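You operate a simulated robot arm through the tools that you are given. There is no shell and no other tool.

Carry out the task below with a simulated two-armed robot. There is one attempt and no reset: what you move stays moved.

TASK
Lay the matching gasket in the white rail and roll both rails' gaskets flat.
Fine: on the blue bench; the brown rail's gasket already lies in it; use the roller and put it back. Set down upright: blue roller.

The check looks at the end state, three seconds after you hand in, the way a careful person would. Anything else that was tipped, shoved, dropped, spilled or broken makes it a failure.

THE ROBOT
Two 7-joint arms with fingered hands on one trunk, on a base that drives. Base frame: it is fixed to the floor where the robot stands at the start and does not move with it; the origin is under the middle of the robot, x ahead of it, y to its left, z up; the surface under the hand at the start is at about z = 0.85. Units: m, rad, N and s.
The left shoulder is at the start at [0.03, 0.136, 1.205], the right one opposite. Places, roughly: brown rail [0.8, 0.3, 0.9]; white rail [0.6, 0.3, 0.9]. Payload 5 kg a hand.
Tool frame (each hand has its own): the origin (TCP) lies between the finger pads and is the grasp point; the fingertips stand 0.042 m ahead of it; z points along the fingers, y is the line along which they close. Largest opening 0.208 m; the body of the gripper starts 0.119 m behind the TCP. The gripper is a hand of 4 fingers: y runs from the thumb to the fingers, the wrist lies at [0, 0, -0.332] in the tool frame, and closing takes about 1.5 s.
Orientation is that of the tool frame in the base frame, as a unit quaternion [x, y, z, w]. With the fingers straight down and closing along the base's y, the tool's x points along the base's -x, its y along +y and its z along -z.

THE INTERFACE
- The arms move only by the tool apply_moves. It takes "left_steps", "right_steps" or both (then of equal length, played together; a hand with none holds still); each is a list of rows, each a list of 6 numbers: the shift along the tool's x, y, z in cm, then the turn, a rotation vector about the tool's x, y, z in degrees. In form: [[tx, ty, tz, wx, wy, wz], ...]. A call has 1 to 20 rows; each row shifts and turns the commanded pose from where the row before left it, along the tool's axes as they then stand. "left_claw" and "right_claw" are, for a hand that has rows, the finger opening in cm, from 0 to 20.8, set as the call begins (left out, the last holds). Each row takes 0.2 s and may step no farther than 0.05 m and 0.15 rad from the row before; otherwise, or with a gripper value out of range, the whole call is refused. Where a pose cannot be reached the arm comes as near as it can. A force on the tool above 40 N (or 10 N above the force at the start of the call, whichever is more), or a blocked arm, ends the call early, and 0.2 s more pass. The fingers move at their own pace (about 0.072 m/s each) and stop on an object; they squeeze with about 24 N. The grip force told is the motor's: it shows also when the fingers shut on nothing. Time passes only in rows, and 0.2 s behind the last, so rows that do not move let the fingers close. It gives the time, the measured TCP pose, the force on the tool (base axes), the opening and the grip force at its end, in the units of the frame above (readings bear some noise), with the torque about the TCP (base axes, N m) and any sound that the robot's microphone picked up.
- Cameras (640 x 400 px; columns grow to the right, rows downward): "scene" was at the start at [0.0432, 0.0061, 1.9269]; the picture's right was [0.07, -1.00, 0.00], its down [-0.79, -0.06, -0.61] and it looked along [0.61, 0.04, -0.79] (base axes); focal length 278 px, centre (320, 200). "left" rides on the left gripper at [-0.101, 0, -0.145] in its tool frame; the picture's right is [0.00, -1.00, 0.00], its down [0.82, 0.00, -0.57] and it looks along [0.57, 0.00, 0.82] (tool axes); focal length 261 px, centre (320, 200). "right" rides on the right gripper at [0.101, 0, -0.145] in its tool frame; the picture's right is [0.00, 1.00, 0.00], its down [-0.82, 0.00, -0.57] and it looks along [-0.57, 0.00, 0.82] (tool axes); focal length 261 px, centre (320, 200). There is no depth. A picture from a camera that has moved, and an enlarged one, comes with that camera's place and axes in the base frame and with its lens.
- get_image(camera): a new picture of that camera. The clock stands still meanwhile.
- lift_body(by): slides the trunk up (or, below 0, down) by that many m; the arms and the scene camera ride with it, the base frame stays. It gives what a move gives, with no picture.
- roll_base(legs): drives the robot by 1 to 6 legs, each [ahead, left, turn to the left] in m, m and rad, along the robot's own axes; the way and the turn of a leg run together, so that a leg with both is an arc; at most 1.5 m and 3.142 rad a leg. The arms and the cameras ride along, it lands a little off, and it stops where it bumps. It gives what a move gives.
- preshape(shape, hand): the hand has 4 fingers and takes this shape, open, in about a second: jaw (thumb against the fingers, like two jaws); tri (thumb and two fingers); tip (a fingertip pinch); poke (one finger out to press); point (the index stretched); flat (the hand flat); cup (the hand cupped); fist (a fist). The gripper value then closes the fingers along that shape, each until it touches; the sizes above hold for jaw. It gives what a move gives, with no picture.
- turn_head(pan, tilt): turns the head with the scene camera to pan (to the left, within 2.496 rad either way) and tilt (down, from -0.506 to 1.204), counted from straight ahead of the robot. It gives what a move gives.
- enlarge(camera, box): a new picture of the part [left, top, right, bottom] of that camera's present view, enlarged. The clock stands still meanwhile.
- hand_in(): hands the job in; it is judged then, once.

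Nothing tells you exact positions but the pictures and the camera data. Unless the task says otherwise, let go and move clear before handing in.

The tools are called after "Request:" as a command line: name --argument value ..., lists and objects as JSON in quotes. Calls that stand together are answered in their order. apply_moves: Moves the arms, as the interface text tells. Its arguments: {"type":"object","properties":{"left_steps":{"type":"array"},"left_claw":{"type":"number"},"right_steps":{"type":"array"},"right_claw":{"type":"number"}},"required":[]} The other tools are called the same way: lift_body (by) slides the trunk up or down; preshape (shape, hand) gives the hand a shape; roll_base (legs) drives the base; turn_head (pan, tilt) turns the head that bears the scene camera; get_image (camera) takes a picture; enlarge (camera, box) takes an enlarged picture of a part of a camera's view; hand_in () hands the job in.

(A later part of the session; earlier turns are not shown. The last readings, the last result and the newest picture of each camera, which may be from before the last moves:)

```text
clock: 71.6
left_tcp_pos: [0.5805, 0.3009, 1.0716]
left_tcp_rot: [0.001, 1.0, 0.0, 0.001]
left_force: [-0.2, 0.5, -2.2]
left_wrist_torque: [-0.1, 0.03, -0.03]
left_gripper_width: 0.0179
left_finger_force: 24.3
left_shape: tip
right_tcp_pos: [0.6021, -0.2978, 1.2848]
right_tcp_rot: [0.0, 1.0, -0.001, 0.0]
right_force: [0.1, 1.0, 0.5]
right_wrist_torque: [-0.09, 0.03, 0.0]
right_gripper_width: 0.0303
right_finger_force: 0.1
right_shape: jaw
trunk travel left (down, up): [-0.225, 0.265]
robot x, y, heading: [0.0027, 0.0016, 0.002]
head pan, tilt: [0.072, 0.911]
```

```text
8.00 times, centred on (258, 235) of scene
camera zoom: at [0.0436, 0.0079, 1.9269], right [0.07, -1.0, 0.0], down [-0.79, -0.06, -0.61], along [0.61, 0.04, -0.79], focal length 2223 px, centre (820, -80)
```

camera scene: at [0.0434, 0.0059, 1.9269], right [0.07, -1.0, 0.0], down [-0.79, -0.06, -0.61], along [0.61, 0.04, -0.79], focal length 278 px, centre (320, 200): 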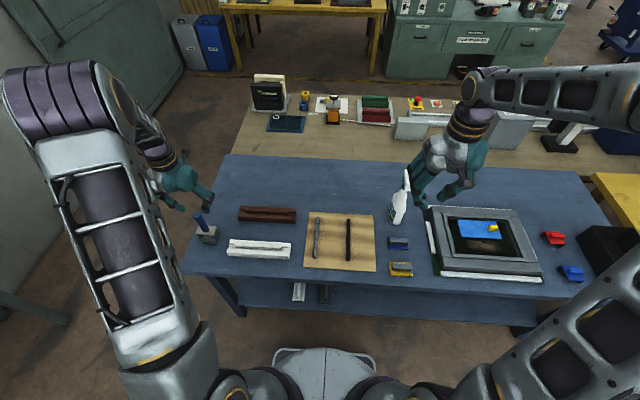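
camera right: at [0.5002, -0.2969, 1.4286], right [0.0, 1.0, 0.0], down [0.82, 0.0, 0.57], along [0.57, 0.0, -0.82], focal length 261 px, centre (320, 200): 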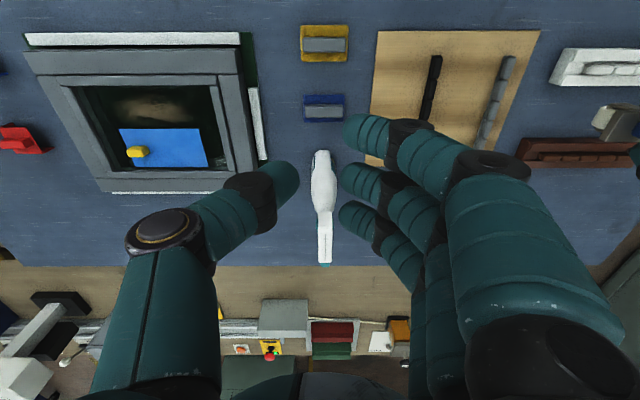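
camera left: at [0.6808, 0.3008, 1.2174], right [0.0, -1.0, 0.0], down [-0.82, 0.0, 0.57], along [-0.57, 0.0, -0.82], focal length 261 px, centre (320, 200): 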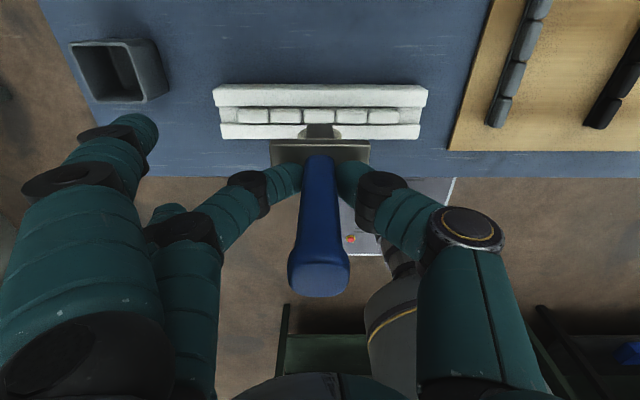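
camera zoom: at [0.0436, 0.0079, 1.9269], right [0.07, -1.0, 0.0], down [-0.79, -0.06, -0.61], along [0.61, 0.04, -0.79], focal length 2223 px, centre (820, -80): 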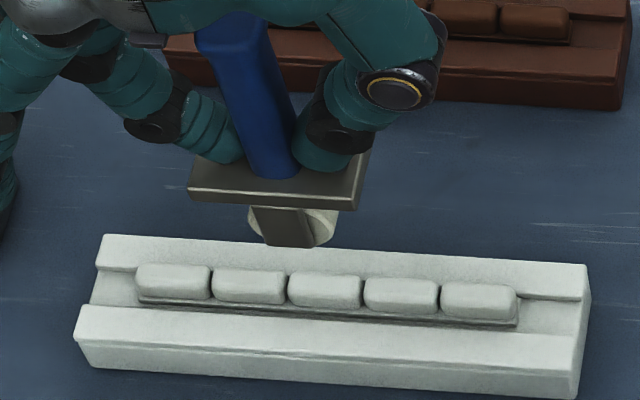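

The roller (about 4 cm diameter) sits over the middle block, with its axle across the rail. I'll descend gently onto the middle block to feel how it presses.

Request:
apply_moves --left_steps '[[0, 0.2, 2.5, 0, 0, 0], [0, 0, 2.5, 0, 0, 0], [0, 0, 0.8, 0, 0, 0], [0, 0, 0, 0, 0, 0]]' --left_claw 1.4

Request:
enlarge --camera "scene" --box '[225, 210, 290, 260]'

Request:
enlarge --camera "left" --box '[200, 70, 440, 190]'

```text
clock: 72.6
left_tcp_pos: [0.5798, 0.3008, 1.0158]
left_tcp_rot: [0.001, 1.0, 0.001, 0.001]
left_force: [-0.7, -0.1, -0.3]
left_wrist_torque: [0.02, 0.02, -0.02]
left_gripper_width: 0.018
left_finger_force: 24.2
left_shape: tip
right_tcp_pos: [0.6014, -0.2985, 1.2854]
right_tcp_rot: [0.0, 1.0, 0.0, 0.0]
right_force: [0.8, -0.3, -0.4]
right_wrist_torque: [-0.02, 0.02, 0.01]
right_gripper_width: 0.0302
right_finger_force: 0.0
right_shape: jaw
trunk travel left (down, up): [-0.225, 0.265]
robot x, y, heading: [0.0005, -0.0009, 0.002]
head pan, tilt: [0.072, 0.911]
```

```text
8.00 times, centred on (258, 235) of scene
camera zoom: at [0.0435, 0.0063, 1.9269], right [0.07, -1.0, 0.0], down [-0.79, -0.06, -0.61], along [0.61, 0.04, -0.79], focal length 2223 px, centre (820, -80)
```

zoom: 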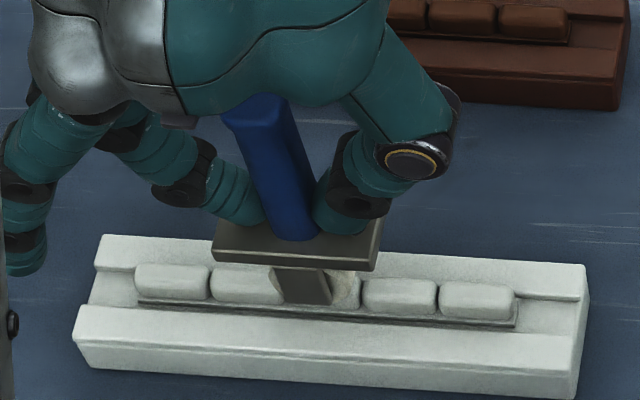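

```text
2.67 times, centred on (320, 130) of left
camera zoom: at [0.6805, 0.3008, 1.16], right [0.0, -1.0, 0.0], down [-0.82, 0.0, 0.57], along [-0.57, 0.0, -0.82], focal length 695 px, centre (320, 387)
```

zoom: 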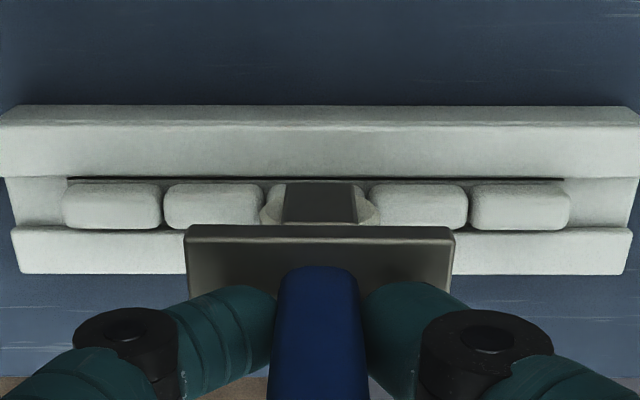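

Right above the middle block now. I'll step down in small increments to find contact.

Request:
apply_moves --left_steps '[[0, 0, 0.4, 0, 0, 0], [0, 0, 0.4, 0, 0, 0], [0, 0, 0.3, 0, 0, 0], [0, 0, 0, 0, 0, 0]]' --left_claw 1.4

Request:
apply_moves --left_steps '[[0, 0, 0.2, 0, 0, 0], [0, 0, 0.2, 0, 0, 0], [0, 0, 0, 0, 0, 0]]' --left_claw 1.4

```text
clock: 73.5
left_tcp_pos: [0.581, 0.3023, 1.0069]
left_tcp_rot: [0.001, 1.0, 0.0, 0.004]
left_force: [-4.9, 0.2, 32.8]
left_wrist_torque: [0.06, 0.52, -0.01]
left_gripper_width: 0.0217
left_finger_force: 23.9
left_shape: tip
right_tcp_pos: [0.6005, -0.2984, 1.2847]
right_tcp_rot: [0.0, 1.0, 0.0, 0.0]
right_force: [1.2, -0.5, -0.5]
right_wrist_torque: [-0.06, 0.08, 0.02]
right_gripper_width: 0.0305
right_finger_force: 0.1
right_shape: jaw
trunk travel left (down, up): [-0.225, 0.265]
robot x, y, heading: [0.001, -0.0013, 0.004]
head pan, tilt: [0.072, 0.911]
stopped in row 4 (left hand): the force on the tool passed its limit at 42 N (the readings are from after the stop); the commanded pose is now the measured one
```

```text
clock: 73.9
left_tcp_pos: [0.5833, 0.3017, 1.0073]
left_tcp_rot: [0.001, 1.0, 0.0, 0.006]
left_force: [-5.7, -0.6, 35.0]
left_wrist_torque: [0.06, 0.73, 0.0]
left_gripper_width: 0.0222
left_finger_force: 24.2
left_shape: tip
right_tcp_pos: [0.6003, -0.2984, 1.2866]
right_tcp_rot: [-0.001, 1.0, 0.0, 0.0]
right_force: [0.9, -0.1, -0.9]
right_wrist_torque: [0.0, 0.09, -0.01]
right_gripper_width: 0.0303
right_finger_force: 0.1
right_shape: jaw
trunk travel left (down, up): [-0.225, 0.265]
robot x, y, heading: [0.0034, -0.0012, -0.001]
head pan, tilt: [0.072, 0.911]
stopped in row 1 (left hand): the force on the tool passed its limit at 45 N (the readings are from after the stop); the commanded pose is now the measured one
```

Contact came earlier than expected, and the force reached about 42 N. I'll look at the state before doing anything else.

Request:
enlarge --camera "scene" --box '[225, 210, 290, 260]'

Request:
enlarge --camera "left" --box '[200, 70, 440, 290]'

```text
8.00 times, centred on (258, 235) of scene
camera zoom: at [0.041, 0.0051, 1.9271], right [0.07, -1.0, 0.0], down [-0.79, -0.06, -0.61], along [0.61, 0.04, -0.79], focal length 2223 px, centre (820, -80)
```

zoom: 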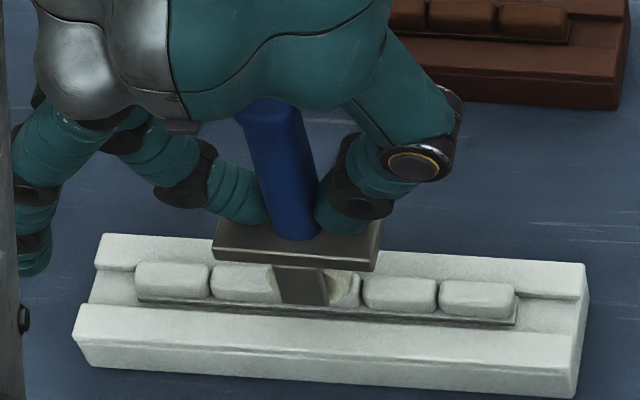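

```text
1.82 times, centred on (320, 180) of left
camera zoom: at [0.6817, 0.3012, 1.1538], right [0.0, -1.0, 0.0], down [-0.83, 0.0, 0.56], along [-0.56, 0.0, -0.83], focal length 474 px, centre (320, 236)
```

zoom: 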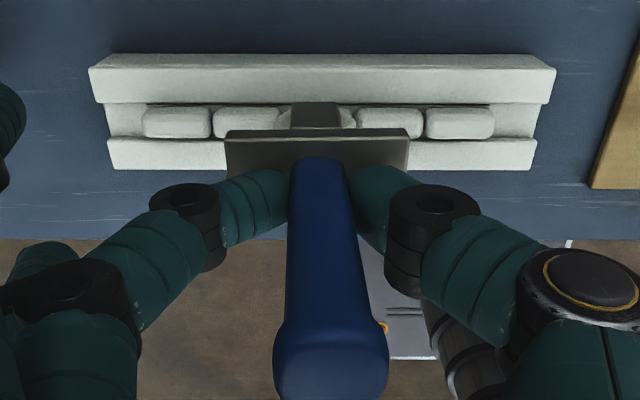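

The roller is pressing squarely on block 3. I'll raise it a couple of centimetres and see whether that block stays lower than the others.

Request:
apply_moves --left_steps '[[0, 0, -0.5, 0, 0, 0], [0, 0, -1, 0, 0, 0], [0, 0, -1.5, 0, 0, 0], [0, 0, -2, 0, 0, 0], [0, 0, 0, 0, 0, 0]]' --left_claw 1.4

Request:
enlarge --camera "scene" --box '[225, 210, 290, 260]'

Request:
enlarge --camera "left" --box '[200, 70, 440, 190]'

```text
clock: 75.1
left_tcp_pos: [0.5826, 0.3031, 1.0554]
left_tcp_rot: [0.001, 1.0, 0.0, 0.004]
left_force: [0.2, 0.5, -1.4]
left_wrist_torque: [-0.03, 0.03, 0.0]
left_gripper_width: 0.0206
left_finger_force: 24.1
left_shape: tip
right_tcp_pos: [0.6017, -0.2991, 1.2853]
right_tcp_rot: [0.0, 1.0, 0.0, 0.0]
right_force: [0.6, -0.1, -0.4]
right_wrist_torque: [-0.02, 0.02, -0.01]
right_gripper_width: 0.0305
right_finger_force: 0.0
right_shape: jaw
trunk travel left (down, up): [-0.225, 0.265]
robot x, y, heading: [0.0017, 0.0039, -0.003]
head pan, tilt: [0.072, 0.911]
```

```text
8.00 times, centred on (258, 235) of scene
camera zoom: at [0.0438, 0.0062, 1.9268], right [0.07, -1.0, 0.0], down [-0.79, -0.06, -0.61], along [0.61, 0.04, -0.79], focal length 2223 px, centre (820, -80)
```

zoom: 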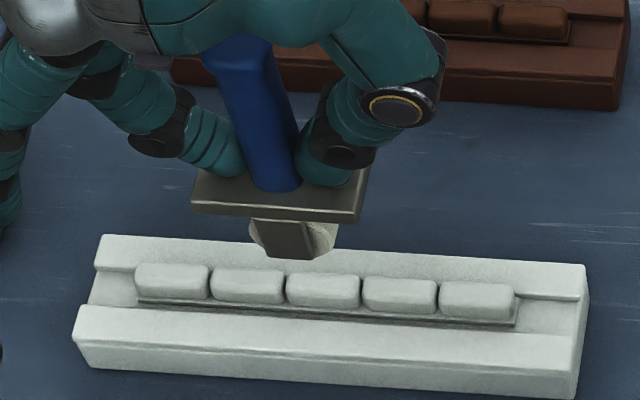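

```text
2.67 times, centred on (320, 130) of left
camera zoom: at [0.6822, 0.3021, 1.2013], right [0.0, -1.0, 0.0], down [-0.83, 0.0, 0.56], along [-0.56, 0.0, -0.83], focal length 695 px, centre (320, 387)
```

zoom: 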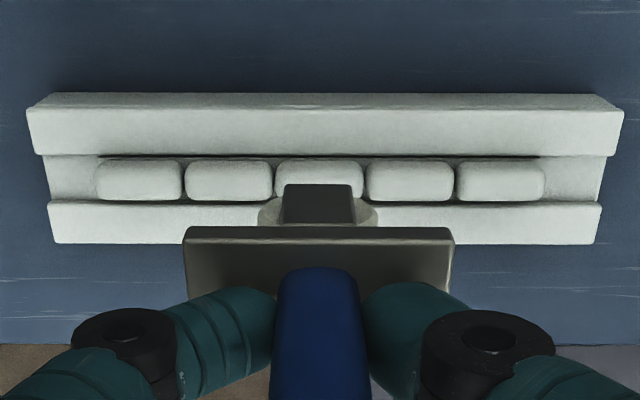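

I can't see an obvious difference yet. I'll zoom in more closely on the blocks, comparing block 3 with its neighbours.

Request:
enlarge --camera "scene" --box '[238, 238, 282, 258]'

Request:
enlarge --camera "left" --box '[230, 120, 410, 165]'

```text
14.55 times, centred on (260, 248) of scene
camera zoom: at [0.0438, 0.0062, 1.9268], right [0.07, -1.0, 0.0], down [-0.79, -0.06, -0.61], along [0.61, 0.04, -0.79], focal length 4042 px, centre (1193, -498)
```

zoom: 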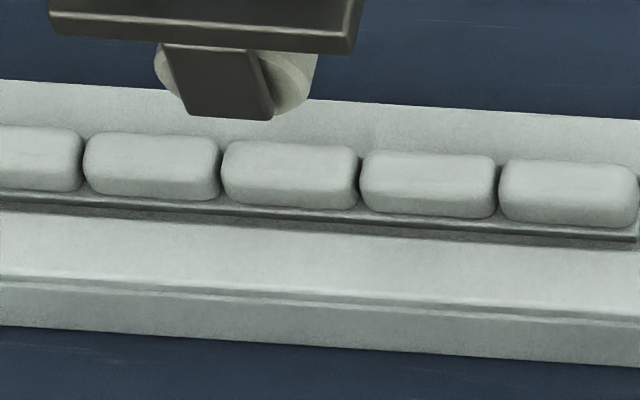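

```text
3.56 times, centred on (320, 142) of left
camera zoom: at [0.6822, 0.3021, 1.2013], right [0.0, -1.0, 0.0], down [-0.83, 0.0, 0.56], along [-0.56, 0.0, -0.83], focal length 927 px, centre (320, 404)
```

zoom: 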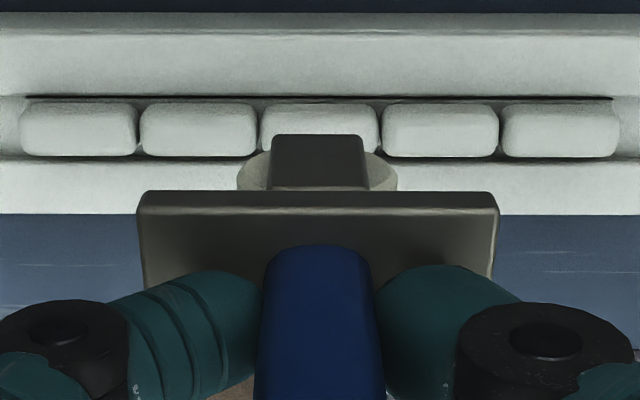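

No lasting height change from a static press. I'll now do what the tool is for: lower to light contact, then roll along the length with steady pressure. First I need the exact contact height.

Request:
apply_moves --left_steps '[[0.15, 0, 2, 0, -0.4, 0], [0, 0, 1.5, 0, 0, 0], [0, 0, 0.8, 0, 0, 0], [0, 0, 0.2, 0, 0, 0], [0, 0, 0, 0, 0, 0]]' --left_claw 1.4

```text
clock: 76.3
left_tcp_pos: [0.5819, 0.3021, 1.0106]
left_tcp_rot: [0.0, 1.0, 0.0, 0.008]
left_force: [-0.9, -1.6, -1.4]
left_wrist_torque: [0.01, -0.02, -0.01]
left_gripper_width: 0.0203
left_finger_force: 24.2
left_shape: tip
right_tcp_pos: [0.6012, -0.2989, 1.2842]
right_tcp_rot: [0.0, 1.0, 0.0, 0.0]
right_force: [-0.1, -0.4, 1.1]
right_wrist_torque: [-0.01, 0.0, -0.02]
right_gripper_width: 0.0305
right_finger_force: 0.1
right_shape: jaw
trunk travel left (down, up): [-0.225, 0.265]
robot x, y, heading: [-0.0012, -0.0002, 0.002]
head pan, tilt: [0.072, 0.911]
```

Request:
apply_moves --left_steps '[[0, 0, 0, 0, 0.9, 0], [0, 0, 0.1, 0, 0, 0], [0, 0, 0, 0, 0, 0]]' --left_claw 1.4

```text
clock: 77.1
left_tcp_pos: [0.5813, 0.3023, 1.0098]
left_tcp_rot: [0.001, 1.0, 0.0, -0.001]
left_force: [0.0, 0.0, -1.5]
left_wrist_torque: [-0.03, 0.0, 0.08]
left_gripper_width: 0.0204
left_finger_force: 23.8
left_shape: tip
right_tcp_pos: [0.601, -0.2986, 1.2846]
right_tcp_rot: [0.001, 1.0, 0.0, 0.0]
right_force: [0.6, 0.5, 0.8]
right_wrist_torque: [0.0, 0.03, -0.03]
right_gripper_width: 0.0306
right_finger_force: 0.1
right_shape: jaw
trunk travel left (down, up): [-0.225, 0.265]
robot x, y, heading: [-0.0019, 0.0012, 0.003]
head pan, tilt: [0.072, 0.911]
```

Request:
apply_moves --left_steps '[[0, 0, 0.1, 0, 0, 0], [0, 0, 0.1, 0, 0, 0], [0, 0, 0, 0, 0, 0]]' --left_claw 1.4

```text
clock: 77.9
left_tcp_pos: [0.5818, 0.302, 1.0095]
left_tcp_rot: [0.001, 1.0, 0.001, 0.0]
left_force: [-0.1, -0.8, 15.6]
left_wrist_torque: [0.0, -0.02, 0.0]
left_gripper_width: 0.0203
left_finger_force: 24.1
left_shape: tip
right_tcp_pos: [0.6002, -0.299, 1.2844]
right_tcp_rot: [0.0, 1.0, 0.0, 0.001]
right_force: [0.2, -0.4, 0.3]
right_wrist_torque: [0.0, 0.0, 0.0]
right_gripper_width: 0.0304
right_finger_force: 0.0
right_shape: jaw
trunk travel left (down, up): [-0.225, 0.265]
robot x, y, heading: [-0.0026, -0.0002, -0.0]
head pan, tilt: [0.072, 0.911]
```

Contact is balanced at 15.6 N. I'll start rolling toward +y slowly.

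Request:
apply_moves --left_steps '[[0, 0.6, 0, 0, 0, 0], [0, 0.6, 0, 0, 0, 0], [0, 0.6, 0, 0, 0, 0], [0, 0.6, 0, 0, 0, 0]]' --left_claw 1.4

Request:
enlarge --camera "scene" --box '[225, 210, 290, 260]'

```text
clock: 78.9
left_tcp_pos: [0.5804, 0.3274, 1.0083]
left_tcp_rot: [0.001, 1.0, 0.0, 0.001]
left_force: [0.0, 0.5, 22.2]
left_wrist_torque: [0.02, -0.1, 0.01]
left_gripper_width: 0.0208
left_finger_force: 24.0
left_shape: tip
right_tcp_pos: [0.5992, -0.2997, 1.286]
right_tcp_rot: [0.0, 1.0, 0.0, 0.001]
right_force: [-0.4, 0.0, -0.4]
right_wrist_torque: [0.0, 0.01, 0.03]
right_gripper_width: 0.0307
right_finger_force: 0.0
right_shape: jaw
trunk travel left (down, up): [-0.225, 0.265]
robot x, y, heading: [-0.0002, 0.0034, -0.0]
head pan, tilt: [0.072, 0.911]
```

```text
8.00 times, centred on (258, 235) of scene
camera zoom: at [0.0416, 0.0055, 1.927], right [0.07, -1.0, 0.0], down [-0.79, -0.06, -0.61], along [0.61, 0.04, -0.79], focal length 2223 px, centre (820, -80)
```

zoom: 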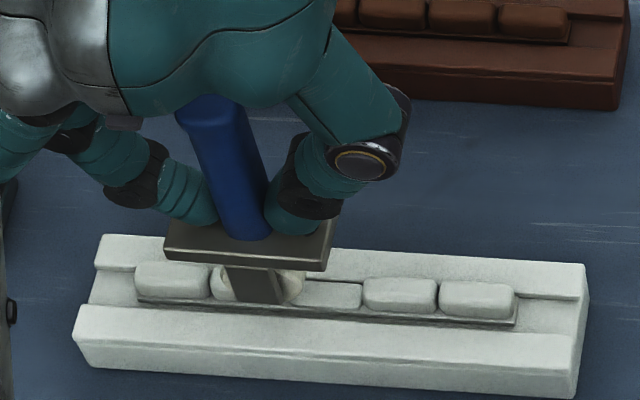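

Rolling works: block 3 is now clearly flattened. I'll continue toward +y over blocks 2 and 1.

Request:
apply_moves --left_steps '[[0, 0.6, 0, 0, 0, 0], [0, 0.6, 0, 0, 0, 0], [0, 0.6, 0, 0, 0, 0], [0, 0.6, 0, 0, 0, 0], [0, 0.6, 0, 0, 0, 0]]' --left_claw 1.4

Request:
enlarge --camera "scene" --box '[225, 210, 290, 260]'

```text
clock: 80.1
left_tcp_pos: [0.581, 0.3555, 1.0098]
left_tcp_rot: [0.001, 1.0, 0.0, 0.0]
left_force: [1.1, -0.3, 15.2]
left_wrist_torque: [0.05, -0.08, 0.01]
left_gripper_width: 0.0206
left_finger_force: 24.0
left_shape: tip
right_tcp_pos: [0.6, -0.2983, 1.2858]
right_tcp_rot: [0.0, 1.0, 0.0, 0.0]
right_force: [-0.9, 0.2, -0.3]
right_wrist_torque: [-0.02, -0.01, 0.0]
right_gripper_width: 0.0305
right_finger_force: 0.0
right_shape: jaw
trunk travel left (down, up): [-0.225, 0.265]
robot x, y, heading: [0.0016, 0.0004, 0.002]
head pan, tilt: [0.072, 0.911]
```

```text
8.00 times, centred on (258, 235) of scene
camera zoom: at [0.0421, 0.0057, 1.927], right [0.07, -1.0, 0.0], down [-0.79, -0.06, -0.61], along [0.61, 0.04, -0.79], focal length 2223 px, centre (820, -80)
```

zoom: 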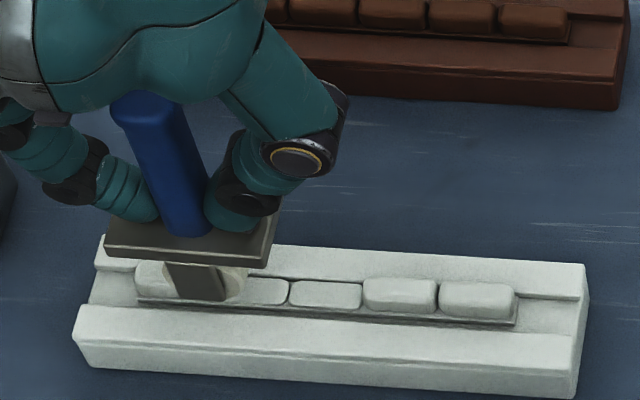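

Block 2 is flattened too. I'll continue over block 1, stopping before its end.

Request:
apply_moves --left_steps '[[0, 0.6, 0, 0, 0, 0], [0, 0.6, 0, 0, 0, 0], [0, 0.6, 0, 0, 0, 0], [0, 0.6, 0, 0, 0, 0], [0, 0.6, 0, 0, 0, 0], [0, 0.6, 0, 0, 0, 0]]' --left_claw 1.4

Request:
enlarge --camera "scene" --box '[225, 210, 290, 260]'

Request:
enlarge --camera "left" --box '[200, 70, 440, 290]'

```text
clock: 81.5
left_tcp_pos: [0.5816, 0.3914, 1.0093]
left_tcp_rot: [0.001, 1.0, 0.0, 0.001]
left_force: [0.6, 0.3, 15.6]
left_wrist_torque: [0.03, -0.04, -0.02]
left_gripper_width: 0.0203
left_finger_force: 24.1
left_shape: tip
right_tcp_pos: [0.6001, -0.2984, 1.2852]
right_tcp_rot: [0.0, 1.0, 0.0, 0.001]
right_force: [0.4, 0.5, -0.1]
right_wrist_torque: [-0.03, 0.02, -0.01]
right_gripper_width: 0.0305
right_finger_force: 0.0
right_shape: jaw
trunk travel left (down, up): [-0.225, 0.265]
robot x, y, heading: [0.0008, -0.0023, -0.001]
head pan, tilt: [0.072, 0.911]
```

```text
8.00 times, centred on (258, 235) of scene
camera zoom: at [0.0419, 0.0057, 1.927], right [0.07, -1.0, 0.0], down [-0.79, -0.06, -0.61], along [0.61, 0.04, -0.79], focal length 2223 px, centre (820, -80)
```

zoom: 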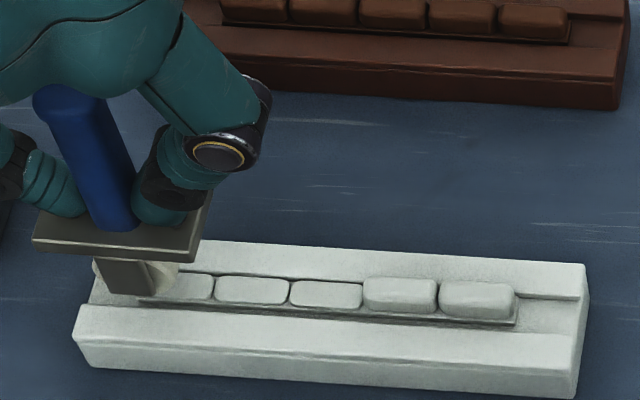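

```text
1.82 times, centred on (320, 180) of left
camera zoom: at [0.6817, 0.3914, 1.1534], right [0.0, -1.0, 0.0], down [-0.82, 0.0, 0.57], along [-0.57, 0.0, -0.82], focal length 474 px, centre (320, 236)
```

zoom: 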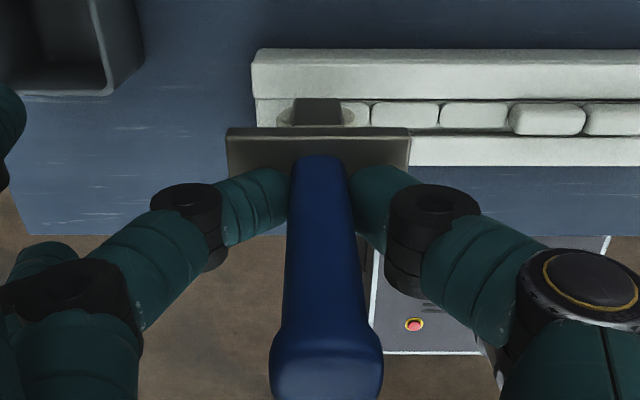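

Blocks 1–3 are flat. I'll lift, move over block 4, set down with the same pressure and roll toward −y.

Request:
apply_moves --left_steps '[[0, 0, -1, 0, 0, 0], [0, 0, -1, 0, 0, 0], [0, -3.2, 0, 0, 0, 0], [0, -3.2, 0, 0, 0, 0], [0, -3.2, 0, 0, 0, 0], [0, -3.2, 0, 0, 0, 0], [0, 0, 1, 0, 0, 0], [0, 0, 0.75, 0, 0, 0], [0, 0, 0, 0, 0, 0]]' --left_claw 1.4

Request:
enlarge --camera "scene" --box '[225, 210, 290, 260]'

```text
clock: 83.5
left_tcp_pos: [0.5804, 0.2643, 1.01]
left_tcp_rot: [0.0, 1.0, 0.0, 0.0]
left_force: [0.3, -0.2, -1.6]
left_wrist_torque: [-0.02, -0.02, -0.02]
left_gripper_width: 0.0201
left_finger_force: 24.0
left_shape: tip
right_tcp_pos: [0.6005, -0.2981, 1.2855]
right_tcp_rot: [0.0, 1.0, 0.0, 0.0]
right_force: [-0.1, -1.1, -0.3]
right_wrist_torque: [-0.08, -0.01, 0.01]
right_gripper_width: 0.0305
right_finger_force: 0.0
right_shape: jaw
trunk travel left (down, up): [-0.225, 0.265]
robot x, y, heading: [-0.0009, 0.0019, 0.001]
head pan, tilt: [0.072, 0.911]
```

```text
8.00 times, centred on (258, 235) of scene
camera zoom: at [0.043, 0.0064, 1.9269], right [0.07, -1.0, 0.0], down [-0.79, -0.06, -0.61], along [0.61, 0.04, -0.79], focal length 2223 px, centre (820, -80)
```

zoom: 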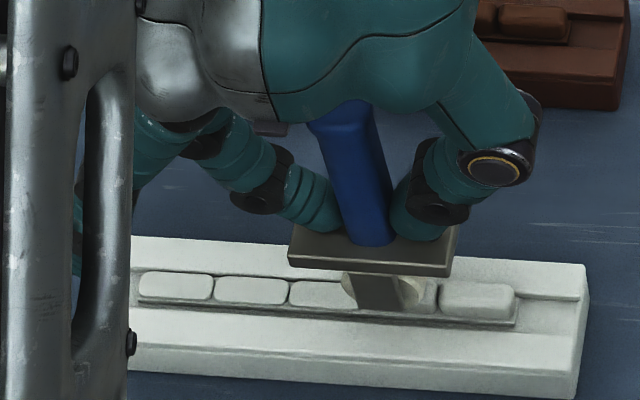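

Request:
apply_moves --left_steps '[[0, 0, 0.15, 0, 0, 0], [0, 0, 0.1, 0, 0, 0], [0, 0, 0, 0, 0, 0]]' --left_claw 1.4

```text
clock: 84.3
left_tcp_pos: [0.5811, 0.2636, 1.0084]
left_tcp_rot: [0.001, 1.0, 0.0, 0.001]
left_force: [-0.1, 0.2, 14.8]
left_wrist_torque: [0.02, 0.01, -0.03]
left_gripper_width: 0.0202
left_finger_force: 23.8
left_shape: tip
right_tcp_pos: [0.6006, -0.2997, 1.2852]
right_tcp_rot: [0.0, 1.0, -0.001, 0.001]
right_force: [-0.2, 0.4, -0.2]
right_wrist_torque: [0.01, 0.01, 0.02]
right_gripper_width: 0.0306
right_finger_force: 0.0
right_shape: jaw
trunk travel left (down, up): [-0.225, 0.265]
robot x, y, heading: [0.0018, -0.0012, -0.001]
head pan, tilt: [0.072, 0.911]
```

Contact at 14.8 N on block 4. I'll roll back slightly to cover its +y half, then all the way to near the −y end.

Request:
apply_moves --left_steps '[[0, 0.6, 0, 0, 0, 0], [0, 0.6, 0, 0, 0, 0], [0, 0.6, 0, 0, 0, 0], [0, -0.6, 0, 0, 0, 0], [0, -0.6, 0, 0, 0, 0], [0, -0.6, 0, 0, 0, 0], [0, -0.6, 0, 0, 0, 0], [0, -0.6, 0, 0, 0, 0], [0, -0.6, 0, 0, 0, 0], [0, -0.6, 0, 0, 0, 0], [0, -0.6, 0, 0, 0, 0], [0, -0.6, 0, 0, 0, 0], [0, -0.6, 0, 0, 0, 0], [0, -0.6, 0, 0, 0, 0]]' --left_claw 1.4

Request:
enlarge --camera "scene" --box '[225, 210, 290, 260]'

Request:
get_image --camera "left"

```text
clock: 87.3
left_tcp_pos: [0.5803, 0.217, 1.0071]
left_tcp_rot: [0.001, 1.0, 0.001, -0.002]
left_force: [0.6, -0.3, -2.4]
left_wrist_torque: [-0.04, 0.11, 0.02]
left_gripper_width: 0.0203
left_finger_force: 24.1
left_shape: tip
right_tcp_pos: [0.602, -0.2996, 1.2836]
right_tcp_rot: [0.001, 1.0, 0.0, -0.001]
right_force: [0.8, 0.1, 0.6]
right_wrist_torque: [-0.01, 0.06, -0.01]
right_gripper_width: 0.0307
right_finger_force: 0.0
right_shape: jaw
trunk travel left (down, up): [-0.225, 0.265]
robot x, y, heading: [0.0004, -0.0018, -0.005]
head pan, tilt: [0.072, 0.911]
```

```text
8.00 times, centred on (258, 235) of scene
camera zoom: at [0.044, 0.0059, 1.9265], right [0.07, -1.0, 0.0], down [-0.79, -0.06, -0.61], along [0.61, 0.04, -0.79], focal length 2223 px, centre (820, -80)
```

zoom: 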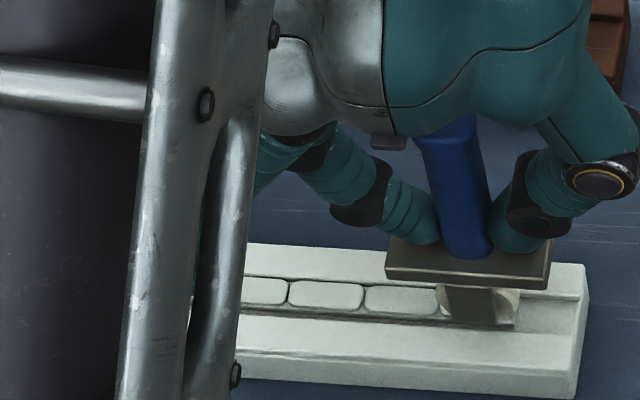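

```text
taken
camera left: at [0.6818, 0.2158, 1.1504], right [0.0, -1.0, 0.0], down [-0.82, 0.0, 0.57], along [-0.57, 0.0, -0.82], focal length 261 px, centre (320, 200)
```

left: 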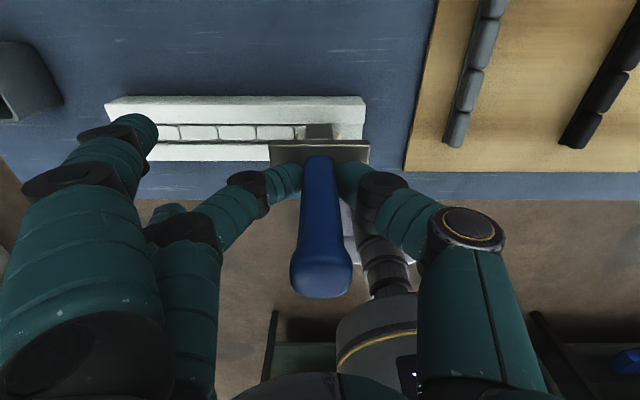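

The force dropped to zero at the end, so the last block has gone down beneath the roller. I'll lift and inspect the whole white gasket.

Request:
apply_moves --left_steps '[[0, 0, -1, 0, 0, 0], [0, 0, -2, 0, 0, 0], [0, 0, -3, 0, 0, 0], [-4, 0, 0, 0, 0, 0], [-4, 0, 0, 0, 0, 0], [0, 0, 0, 0, 0, 0]]' --left_claw 1.4

Request:
get_image --camera "left"

Request:
get_image --camera "scene"

Request:
enlarge --camera "left" --box '[100, 100, 400, 240]'

```text
clock: 88.7
left_tcp_pos: [0.6601, 0.2155, 1.0699]
left_tcp_rot: [0.002, 1.0, 0.0, -0.001]
left_force: [-0.8, 0.6, -1.0]
left_wrist_torque: [0.0, -0.07, -0.03]
left_gripper_width: 0.0202
left_finger_force: 24.1
left_shape: tip
right_tcp_pos: [0.5992, -0.2995, 1.2857]
right_tcp_rot: [0.0, 1.0, 0.0, 0.0]
right_force: [-0.3, -0.3, -0.2]
right_wrist_torque: [0.0, -0.07, -0.01]
right_gripper_width: 0.0307
right_finger_force: 0.0
right_shape: jaw
trunk travel left (down, up): [-0.225, 0.265]
robot x, y, heading: [-0.0002, 0.0016, -0.001]
head pan, tilt: [0.072, 0.911]
```

```text
taken
camera left: at [0.7614, 0.2149, 1.2142], right [0.0, -1.0, 0.0], down [-0.82, 0.0, 0.57], along [-0.57, 0.0, -0.82], focal length 261 px, centre (320, 200)
```

left: 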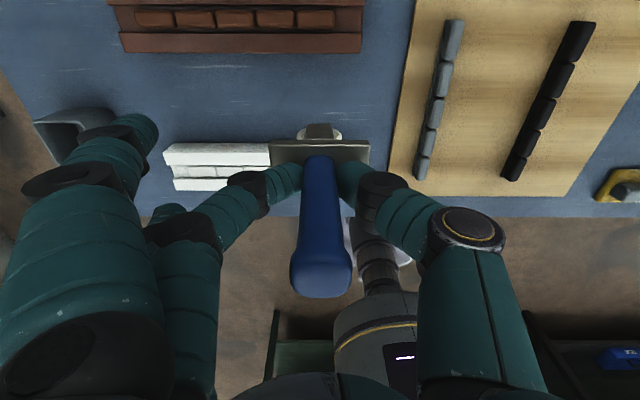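

```text
taken
camera scene: at [0.0417, 0.0058, 1.927], right [0.07, -1.0, 0.0], down [-0.79, -0.06, -0.61], along [0.61, 0.04, -0.79], focal length 278 px, centre (320, 200)
```

scene: 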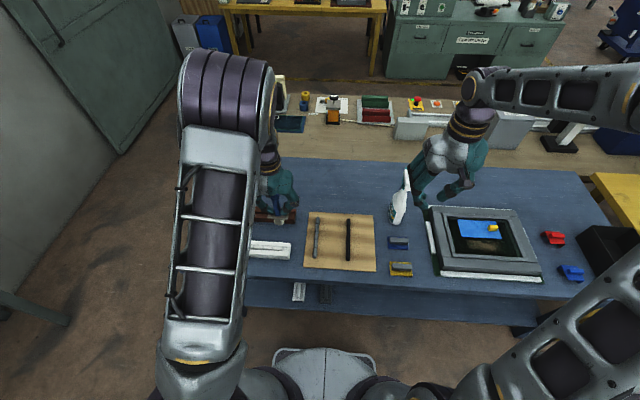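

```text
2.13 times, centred on (250, 170) of left
camera zoom: at [0.7614, 0.2149, 1.2142], right [0.0, -1.0, 0.0], down [-0.82, 0.0, 0.57], along [-0.57, 0.0, -0.82], focal length 556 px, centre (469, 264)
```

zoom: 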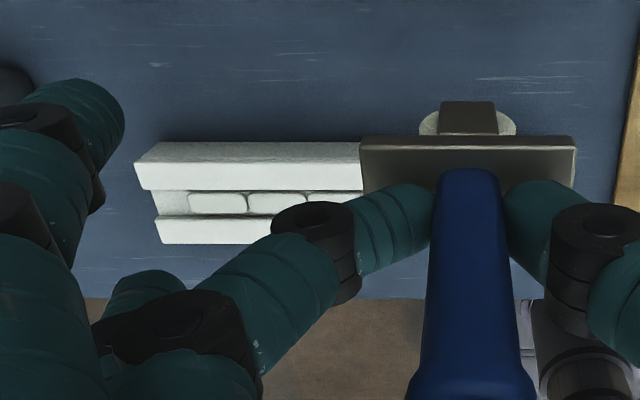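

The left part of the white gasket is flat; I'll verify the rest later. Next I'll move the roller above the brown rail's middle block.

Request:
apply_moves --left_steps '[[-3.3, 2.9, 0, 0, 0, 0], [-3.3, 2.9, 0, 0, 0, 0], [-3.3, 2.9, 0, 0, 0, 0], [0, 0, 0, 0, 0, 0], [0, 0, 0, 0, 0, 0]]' --left_claw 1.4

Request:
get_image --camera "left"

Request:
enlarge --camera "scene" --box '[225, 190, 305, 260]'

Request:
enlarge --camera "left" --box '[200, 70, 440, 190]'

```text
clock: 89.9
left_tcp_pos: [0.7621, 0.3035, 1.0666]
left_tcp_rot: [0.001, 1.0, 0.001, 0.0]
left_force: [-0.4, 0.3, -3.0]
left_wrist_torque: [-0.06, 0.04, 0.02]
left_gripper_width: 0.0201
left_finger_force: 24.7
left_shape: tip
right_tcp_pos: [0.6011, -0.2988, 1.2845]
right_tcp_rot: [0.001, 1.0, 0.0, 0.0]
right_force: [-0.3, -0.8, 0.5]
right_wrist_torque: [-0.03, 0.03, -0.03]
right_gripper_width: 0.0303
right_finger_force: 0.0
right_shape: jaw
trunk travel left (down, up): [-0.225, 0.265]
robot x, y, heading: [-0.0009, 0.0007, 0.0]
head pan, tilt: [0.072, 0.911]
```

```text
taken
camera left: at [0.8625, 0.3026, 1.2115], right [0.0, -1.0, 0.0], down [-0.82, 0.0, 0.57], along [-0.57, 0.0, -0.82], focal length 261 px, centre (320, 200)
```

left: 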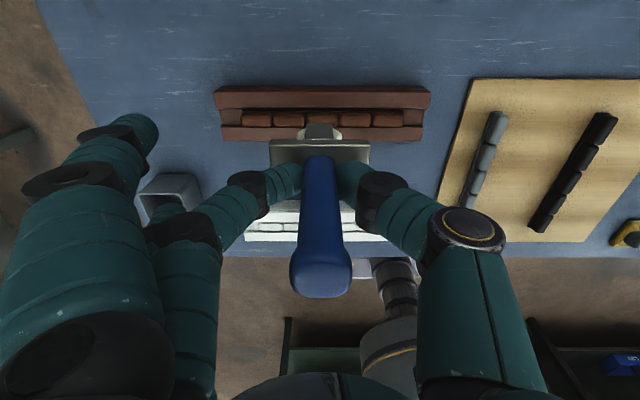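

```text
5.71 times, centred on (265, 225) of scene
camera zoom: at [0.044, 0.0066, 1.9269], right [0.07, -1.0, 0.0], down [-0.79, -0.06, -0.61], along [0.61, 0.04, -0.79], focal length 1588 px, centre (634, 57)
```

zoom: 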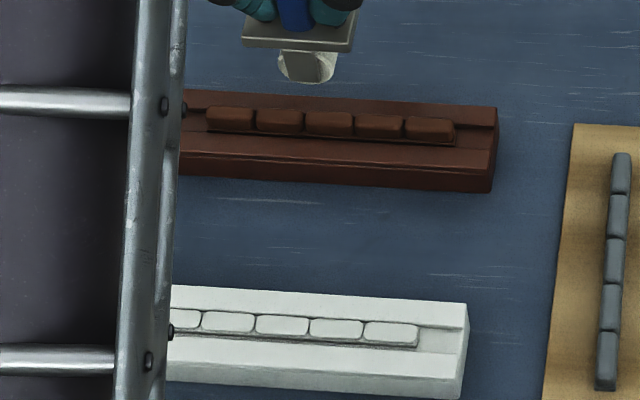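

```text
2.67 times, centred on (320, 130) of left
camera zoom: at [0.8625, 0.3026, 1.2115], right [0.0, -1.0, 0.0], down [-0.82, 0.0, 0.57], along [-0.57, 0.0, -0.82], focal length 695 px, centre (320, 387)
```

zoom: 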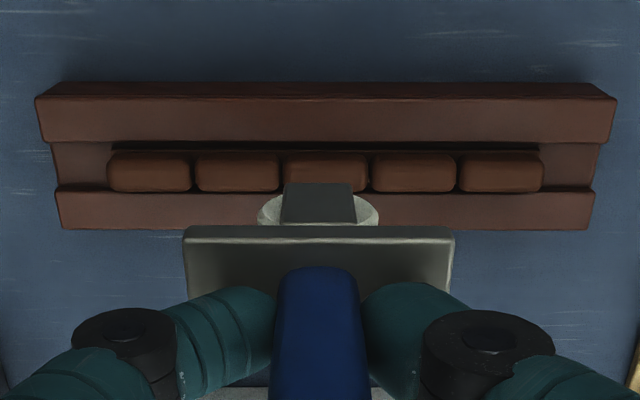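

The brown gasket's blocks are at y≈0.379, 0.340, 0.300, 0.261 and 0.222, with the groove centre at x≈0.760. I'll lower onto the middle block in the same way.

Request:
apply_moves --left_steps '[[0.15, -0.25, 2, 0, 0, 0], [0, 0, 2, 0, 0, 0], [0, 0, 1.1, 0, 0, 0], [0, 0, 0, 0, 0, 0]]' --left_claw 1.4

Request:
enlarge --camera "left" --box '[200, 70, 440, 190]'

Request:
enlarge --camera "scene" --box '[230, 190, 300, 240]'

```text
clock: 90.9
left_tcp_pos: [0.7599, 0.3, 1.017]
left_tcp_rot: [0.001, 1.0, 0.0, 0.0]
left_force: [0.3, 0.1, -1.3]
left_wrist_torque: [0.0, 0.0, -0.02]
left_gripper_width: 0.02
left_finger_force: 23.8
left_shape: tip
right_tcp_pos: [0.6005, -0.2981, 1.2841]
right_tcp_rot: [0.0, 1.0, 0.0, 0.0]
right_force: [0.3, 0.4, -0.3]
right_wrist_torque: [0.0, 0.0, -0.01]
right_gripper_width: 0.0307
right_finger_force: 0.0
right_shape: jaw
trunk travel left (down, up): [-0.225, 0.265]
robot x, y, heading: [0.0025, 0.0042, 0.0]
head pan, tilt: [0.072, 0.911]
```

```text
2.67 times, centred on (320, 130) of left
camera zoom: at [0.8599, 0.2996, 1.1614], right [0.0, -1.0, 0.0], down [-0.82, 0.0, 0.57], along [-0.57, 0.0, -0.82], focal length 695 px, centre (320, 387)
```

zoom: 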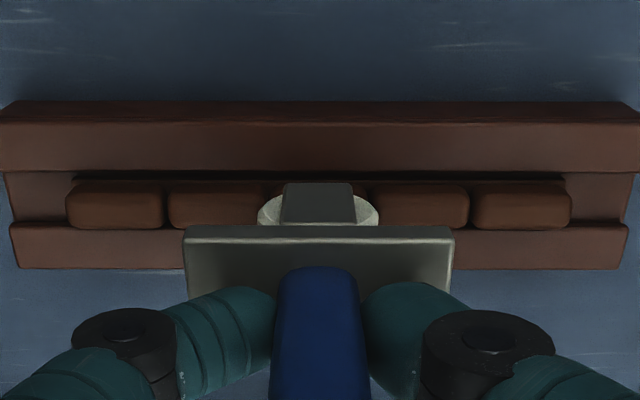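

```text
8.00 times, centred on (265, 215) of scene
camera zoom: at [0.0433, 0.0062, 1.9269], right [0.07, -1.0, 0.0], down [-0.79, -0.06, -0.61], along [0.61, 0.04, -0.79], focal length 2223 px, centre (760, 80)
```

zoom: 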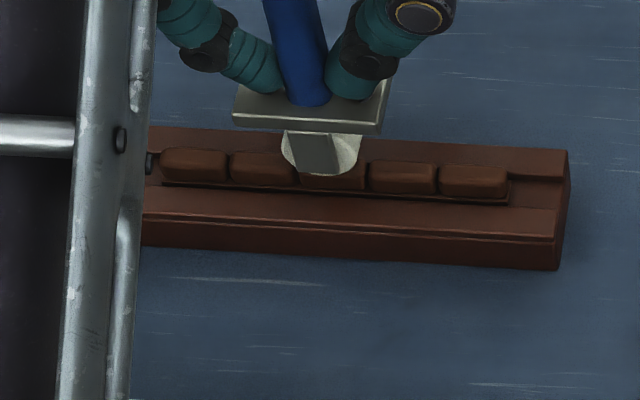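

Request:
apply_moves --left_steps '[[0, 0, 0.3, 0, 0, 0], [0, 0, 0.2, 0, 0, 0], [0, 0, 0, 0, 0, 0]]' --left_claw 1.4

```text
clock: 91.7
left_tcp_pos: [0.7582, 0.3, 1.012]
left_tcp_rot: [0.0, 1.0, 0.0, 0.0]
left_force: [0.4, 0.5, -0.6]
left_wrist_torque: [-0.01, 0.0, 0.0]
left_gripper_width: 0.02
left_finger_force: 24.3
left_shape: tip
right_tcp_pos: [0.6016, -0.2979, 1.2851]
right_tcp_rot: [0.0, 1.0, -0.001, -0.001]
right_force: [-0.5, -0.9, -0.3]
right_wrist_torque: [-0.01, 0.01, -0.02]
right_gripper_width: 0.0304
right_finger_force: 0.0
right_shape: jaw
trunk travel left (down, up): [-0.225, 0.265]
robot x, y, heading: [0.0011, 0.0012, -0.006]
head pan, tilt: [0.072, 0.911]
```

Request:
apply_moves --left_steps '[[0, 0, 0.15, 0, 0, 0], [0, 0, 0.15, 0, 0, 0], [0, 0, 0, 0, 0, 0]]' --left_claw 1.4

```text
clock: 92.5
left_tcp_pos: [0.7594, 0.2991, 1.0085]
left_tcp_rot: [0.002, 1.0, 0.0, 0.001]
left_force: [-0.4, 0.5, 4.3]
left_wrist_torque: [0.0, 0.0, 0.02]
left_gripper_width: 0.02
left_finger_force: 23.8
left_shape: tip
right_tcp_pos: [0.6017, -0.2996, 1.2842]
right_tcp_rot: [0.0, 1.0, -0.001, 0.001]
right_force: [0.3, 0.7, -0.6]
right_wrist_torque: [-0.01, 0.03, -0.02]
right_gripper_width: 0.0307
right_finger_force: 0.1
right_shape: jaw
trunk travel left (down, up): [-0.225, 0.265]
robot x, y, heading: [-0.002, 0.0001, 0.003]
head pan, tilt: [0.072, 0.911]
```

Light contact on the brown middle block. I'll press about 1 mm more to reach the working force.

Request:
apply_moves --left_steps '[[0, 0, 0.12, 0, 0, 0], [0, 0, 0, 0, 0, 0]]' --left_claw 1.4

```text
clock: 93.1
left_tcp_pos: [0.7596, 0.3002, 1.0097]
left_tcp_rot: [0.001, 1.0, 0.001, 0.001]
left_force: [-0.2, -0.3, 12.4]
left_wrist_torque: [-0.02, 0.0, 0.0]
left_gripper_width: 0.0204
left_finger_force: 23.7
left_shape: tip
right_tcp_pos: [0.6014, -0.2995, 1.2854]
right_tcp_rot: [0.001, 1.0, 0.001, 0.0]
right_force: [-0.8, 0.2, -0.6]
right_wrist_torque: [0.02, 0.01, -0.04]
right_gripper_width: 0.0304
right_finger_force: 0.0
right_shape: jaw
trunk travel left (down, up): [-0.225, 0.265]
robot x, y, heading: [-0.0019, -0.0015, 0.0]
head pan, tilt: [0.072, 0.911]
```

Force 12 N, well balanced. I'll add a touch more and roll toward +y over blocks 3, 2 and 1.

Request:
apply_moves --left_steps '[[0, 0.3, 0.05, 0, 0, 0], [0, 0.6, 0, 0, 0, 0], [0, 0.6, 0, 0, 0, 0], [0, 0.6, 0, 0, 0, 0], [0, 0.6, 0, 0, 0, 0], [0, 0.6, 0, 0, 0, 0], [0, 0.6, 0, 0, 0, 0], [0, 0.6, 0, 0, 0, 0]]' --left_claw 1.4

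Request:
enlarge --camera "scene" --box '[230, 190, 300, 240]'

Request:
enlarge --camera "left" --box '[200, 70, 440, 190]'

```text
clock: 94.9
left_tcp_pos: [0.7565, 0.3459, 1.0087]
left_tcp_rot: [0.001, 1.0, 0.0, 0.0]
left_force: [0.2, -0.6, 22.7]
left_wrist_torque: [0.06, -0.07, 0.0]
left_gripper_width: 0.0204
left_finger_force: 23.3
left_shape: tip
right_tcp_pos: [0.6002, -0.2995, 1.2857]
right_tcp_rot: [0.001, 1.0, 0.0, 0.0]
right_force: [-0.1, 0.5, 0.8]
right_wrist_torque: [-0.02, -0.01, 0.01]
right_gripper_width: 0.0306
right_finger_force: 0.0
right_shape: jaw
trunk travel left (down, up): [-0.225, 0.265]
robot x, y, heading: [0.005, -0.0011, 0.002]
head pan, tilt: [0.072, 0.911]
```

```text
8.00 times, centred on (265, 215) of scene
camera zoom: at [0.0411, 0.0054, 1.927], right [0.07, -1.0, 0.0], down [-0.79, -0.06, -0.61], along [0.61, 0.04, -0.79], focal length 2223 px, centre (760, 80)
```

zoom: 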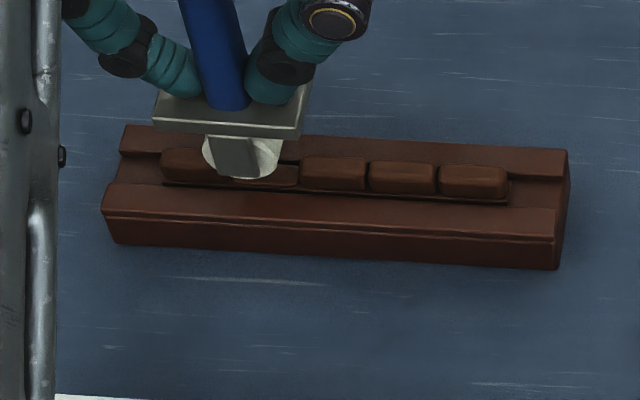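

```text
2.67 times, centred on (320, 130) of left
camera zoom: at [0.8588, 0.3444, 1.1533], right [0.0, -1.0, 0.0], down [-0.82, 0.0, 0.57], along [-0.57, 0.0, -0.82], focal length 695 px, centre (320, 387)
```

zoom: 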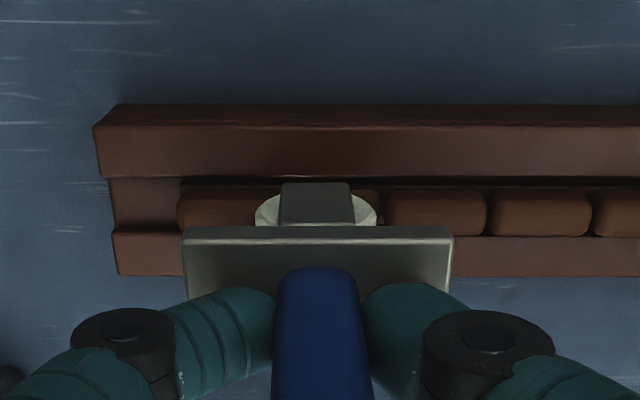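

Block 2 is going flat, but block 3 stayed up, probably from starting midway with lower force. I'll continue over block 1 and come back for block 3.

Request:
apply_moves --left_steps '[[0, 0.6, 0, 0, 0, 0], [0, 0.6, 0, 0, 0, 0], [0, 0.6, 0, 0, 0, 0], [0, 0.6, 0, 0, 0, 0], [0, 0.6, 0, 0, 0, 0], [0, 0.6, 0, 0, 0, 0], [0, 0.6, 0, 0, 0, 0]]' --left_claw 1.4

Request:
enlarge --camera "scene" --box '[230, 190, 300, 240]'

Request:
enlarge --camera "left" --box '[200, 70, 440, 190]'

```text
clock: 96.5
left_tcp_pos: [0.7577, 0.387, 1.0074]
left_tcp_rot: [0.001, 1.0, 0.0, 0.0]
left_force: [0.4, 0.0, 21.0]
left_wrist_torque: [0.04, -0.08, 0.01]
left_gripper_width: 0.0205
left_finger_force: 24.1
left_shape: tip
right_tcp_pos: [0.5993, -0.2979, 1.285]
right_tcp_rot: [-0.001, 1.0, 0.0, 0.001]
right_force: [-0.5, -0.3, 1.0]
right_wrist_torque: [-0.03, -0.01, 0.03]
right_gripper_width: 0.0307
right_finger_force: 0.1
right_shape: jaw
trunk travel left (down, up): [-0.225, 0.265]
robot x, y, heading: [-0.0005, -0.0006, 0.002]
head pan, tilt: [0.072, 0.911]
```

```text
8.00 times, centred on (265, 215) of scene
camera zoom: at [0.0412, 0.0053, 1.927], right [0.07, -1.0, 0.0], down [-0.79, -0.06, -0.61], along [0.61, 0.04, -0.79], focal length 2223 px, centre (760, 80)
```

zoom: 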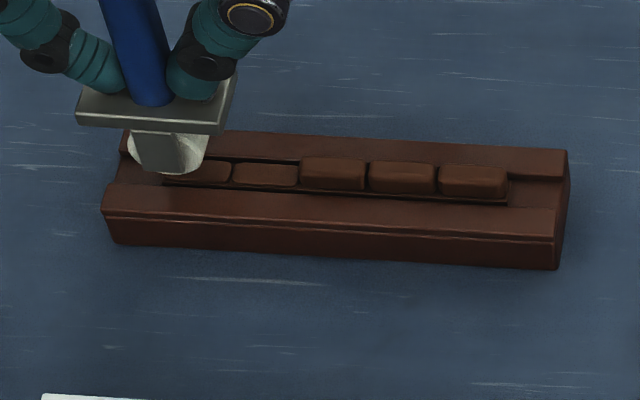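

```text
2.67 times, centred on (320, 130) of left
camera zoom: at [0.8591, 0.3866, 1.1533], right [0.0, -1.0, 0.0], down [-0.82, 0.0, 0.57], along [-0.57, 0.0, -0.82], focal length 695 px, centre (320, 387)
```

zoom: 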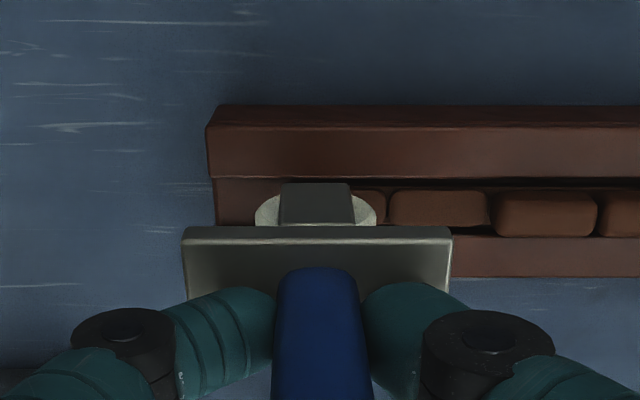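

Brown blocks 1 and 2 are flat. I'll lift, move over block 3 and press to about 20 N before rolling toward −y.

Request:
apply_moves --left_steps '[[0, 0, -1, 0, 0, 0], [0, 0, -1, 0, 0, 0], [-0.1, -3.7, 0, 0, 0, 0], [-0.1, -3.7, 0, 0, 0, 0], [0, 0, 1, 0, 0, 0], [0, 0, 0.75, 0, 0, 0], [0, 0, 0, 0, 0, 0]]' --left_claw 1.4

Request:
enlarge --camera "left" --box '[200, 70, 440, 190]'

```text
clock: 98.1
left_tcp_pos: [0.7608, 0.3141, 1.01]
left_tcp_rot: [0.001, 1.0, 0.0, 0.0]
left_force: [0.1, 0.0, 0.2]
left_wrist_torque: [-0.05, 0.04, -0.03]
left_gripper_width: 0.0196
left_finger_force: 24.0
left_shape: tip
right_tcp_pos: [0.6011, -0.2988, 1.2841]
right_tcp_rot: [-0.001, 1.0, 0.0, 0.0]
right_force: [0.1, -0.1, 0.5]
right_wrist_torque: [-0.04, 0.02, -0.02]
right_gripper_width: 0.0306
right_finger_force: 0.1
right_shape: jaw
trunk travel left (down, up): [-0.225, 0.265]
robot x, y, heading: [0.003, -0.0012, -0.003]
head pan, tilt: [0.072, 0.911]
```

```text
2.67 times, centred on (320, 130) of left
camera zoom: at [0.8615, 0.3126, 1.1542], right [0.0, -1.0, 0.0], down [-0.82, 0.0, 0.57], along [-0.57, 0.0, -0.82], focal length 695 px, centre (320, 387)
```

zoom: 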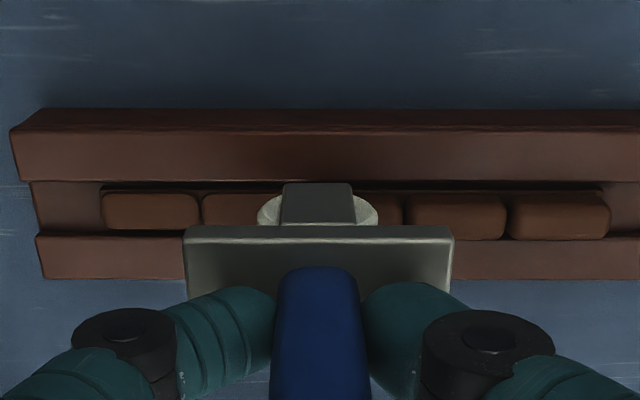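

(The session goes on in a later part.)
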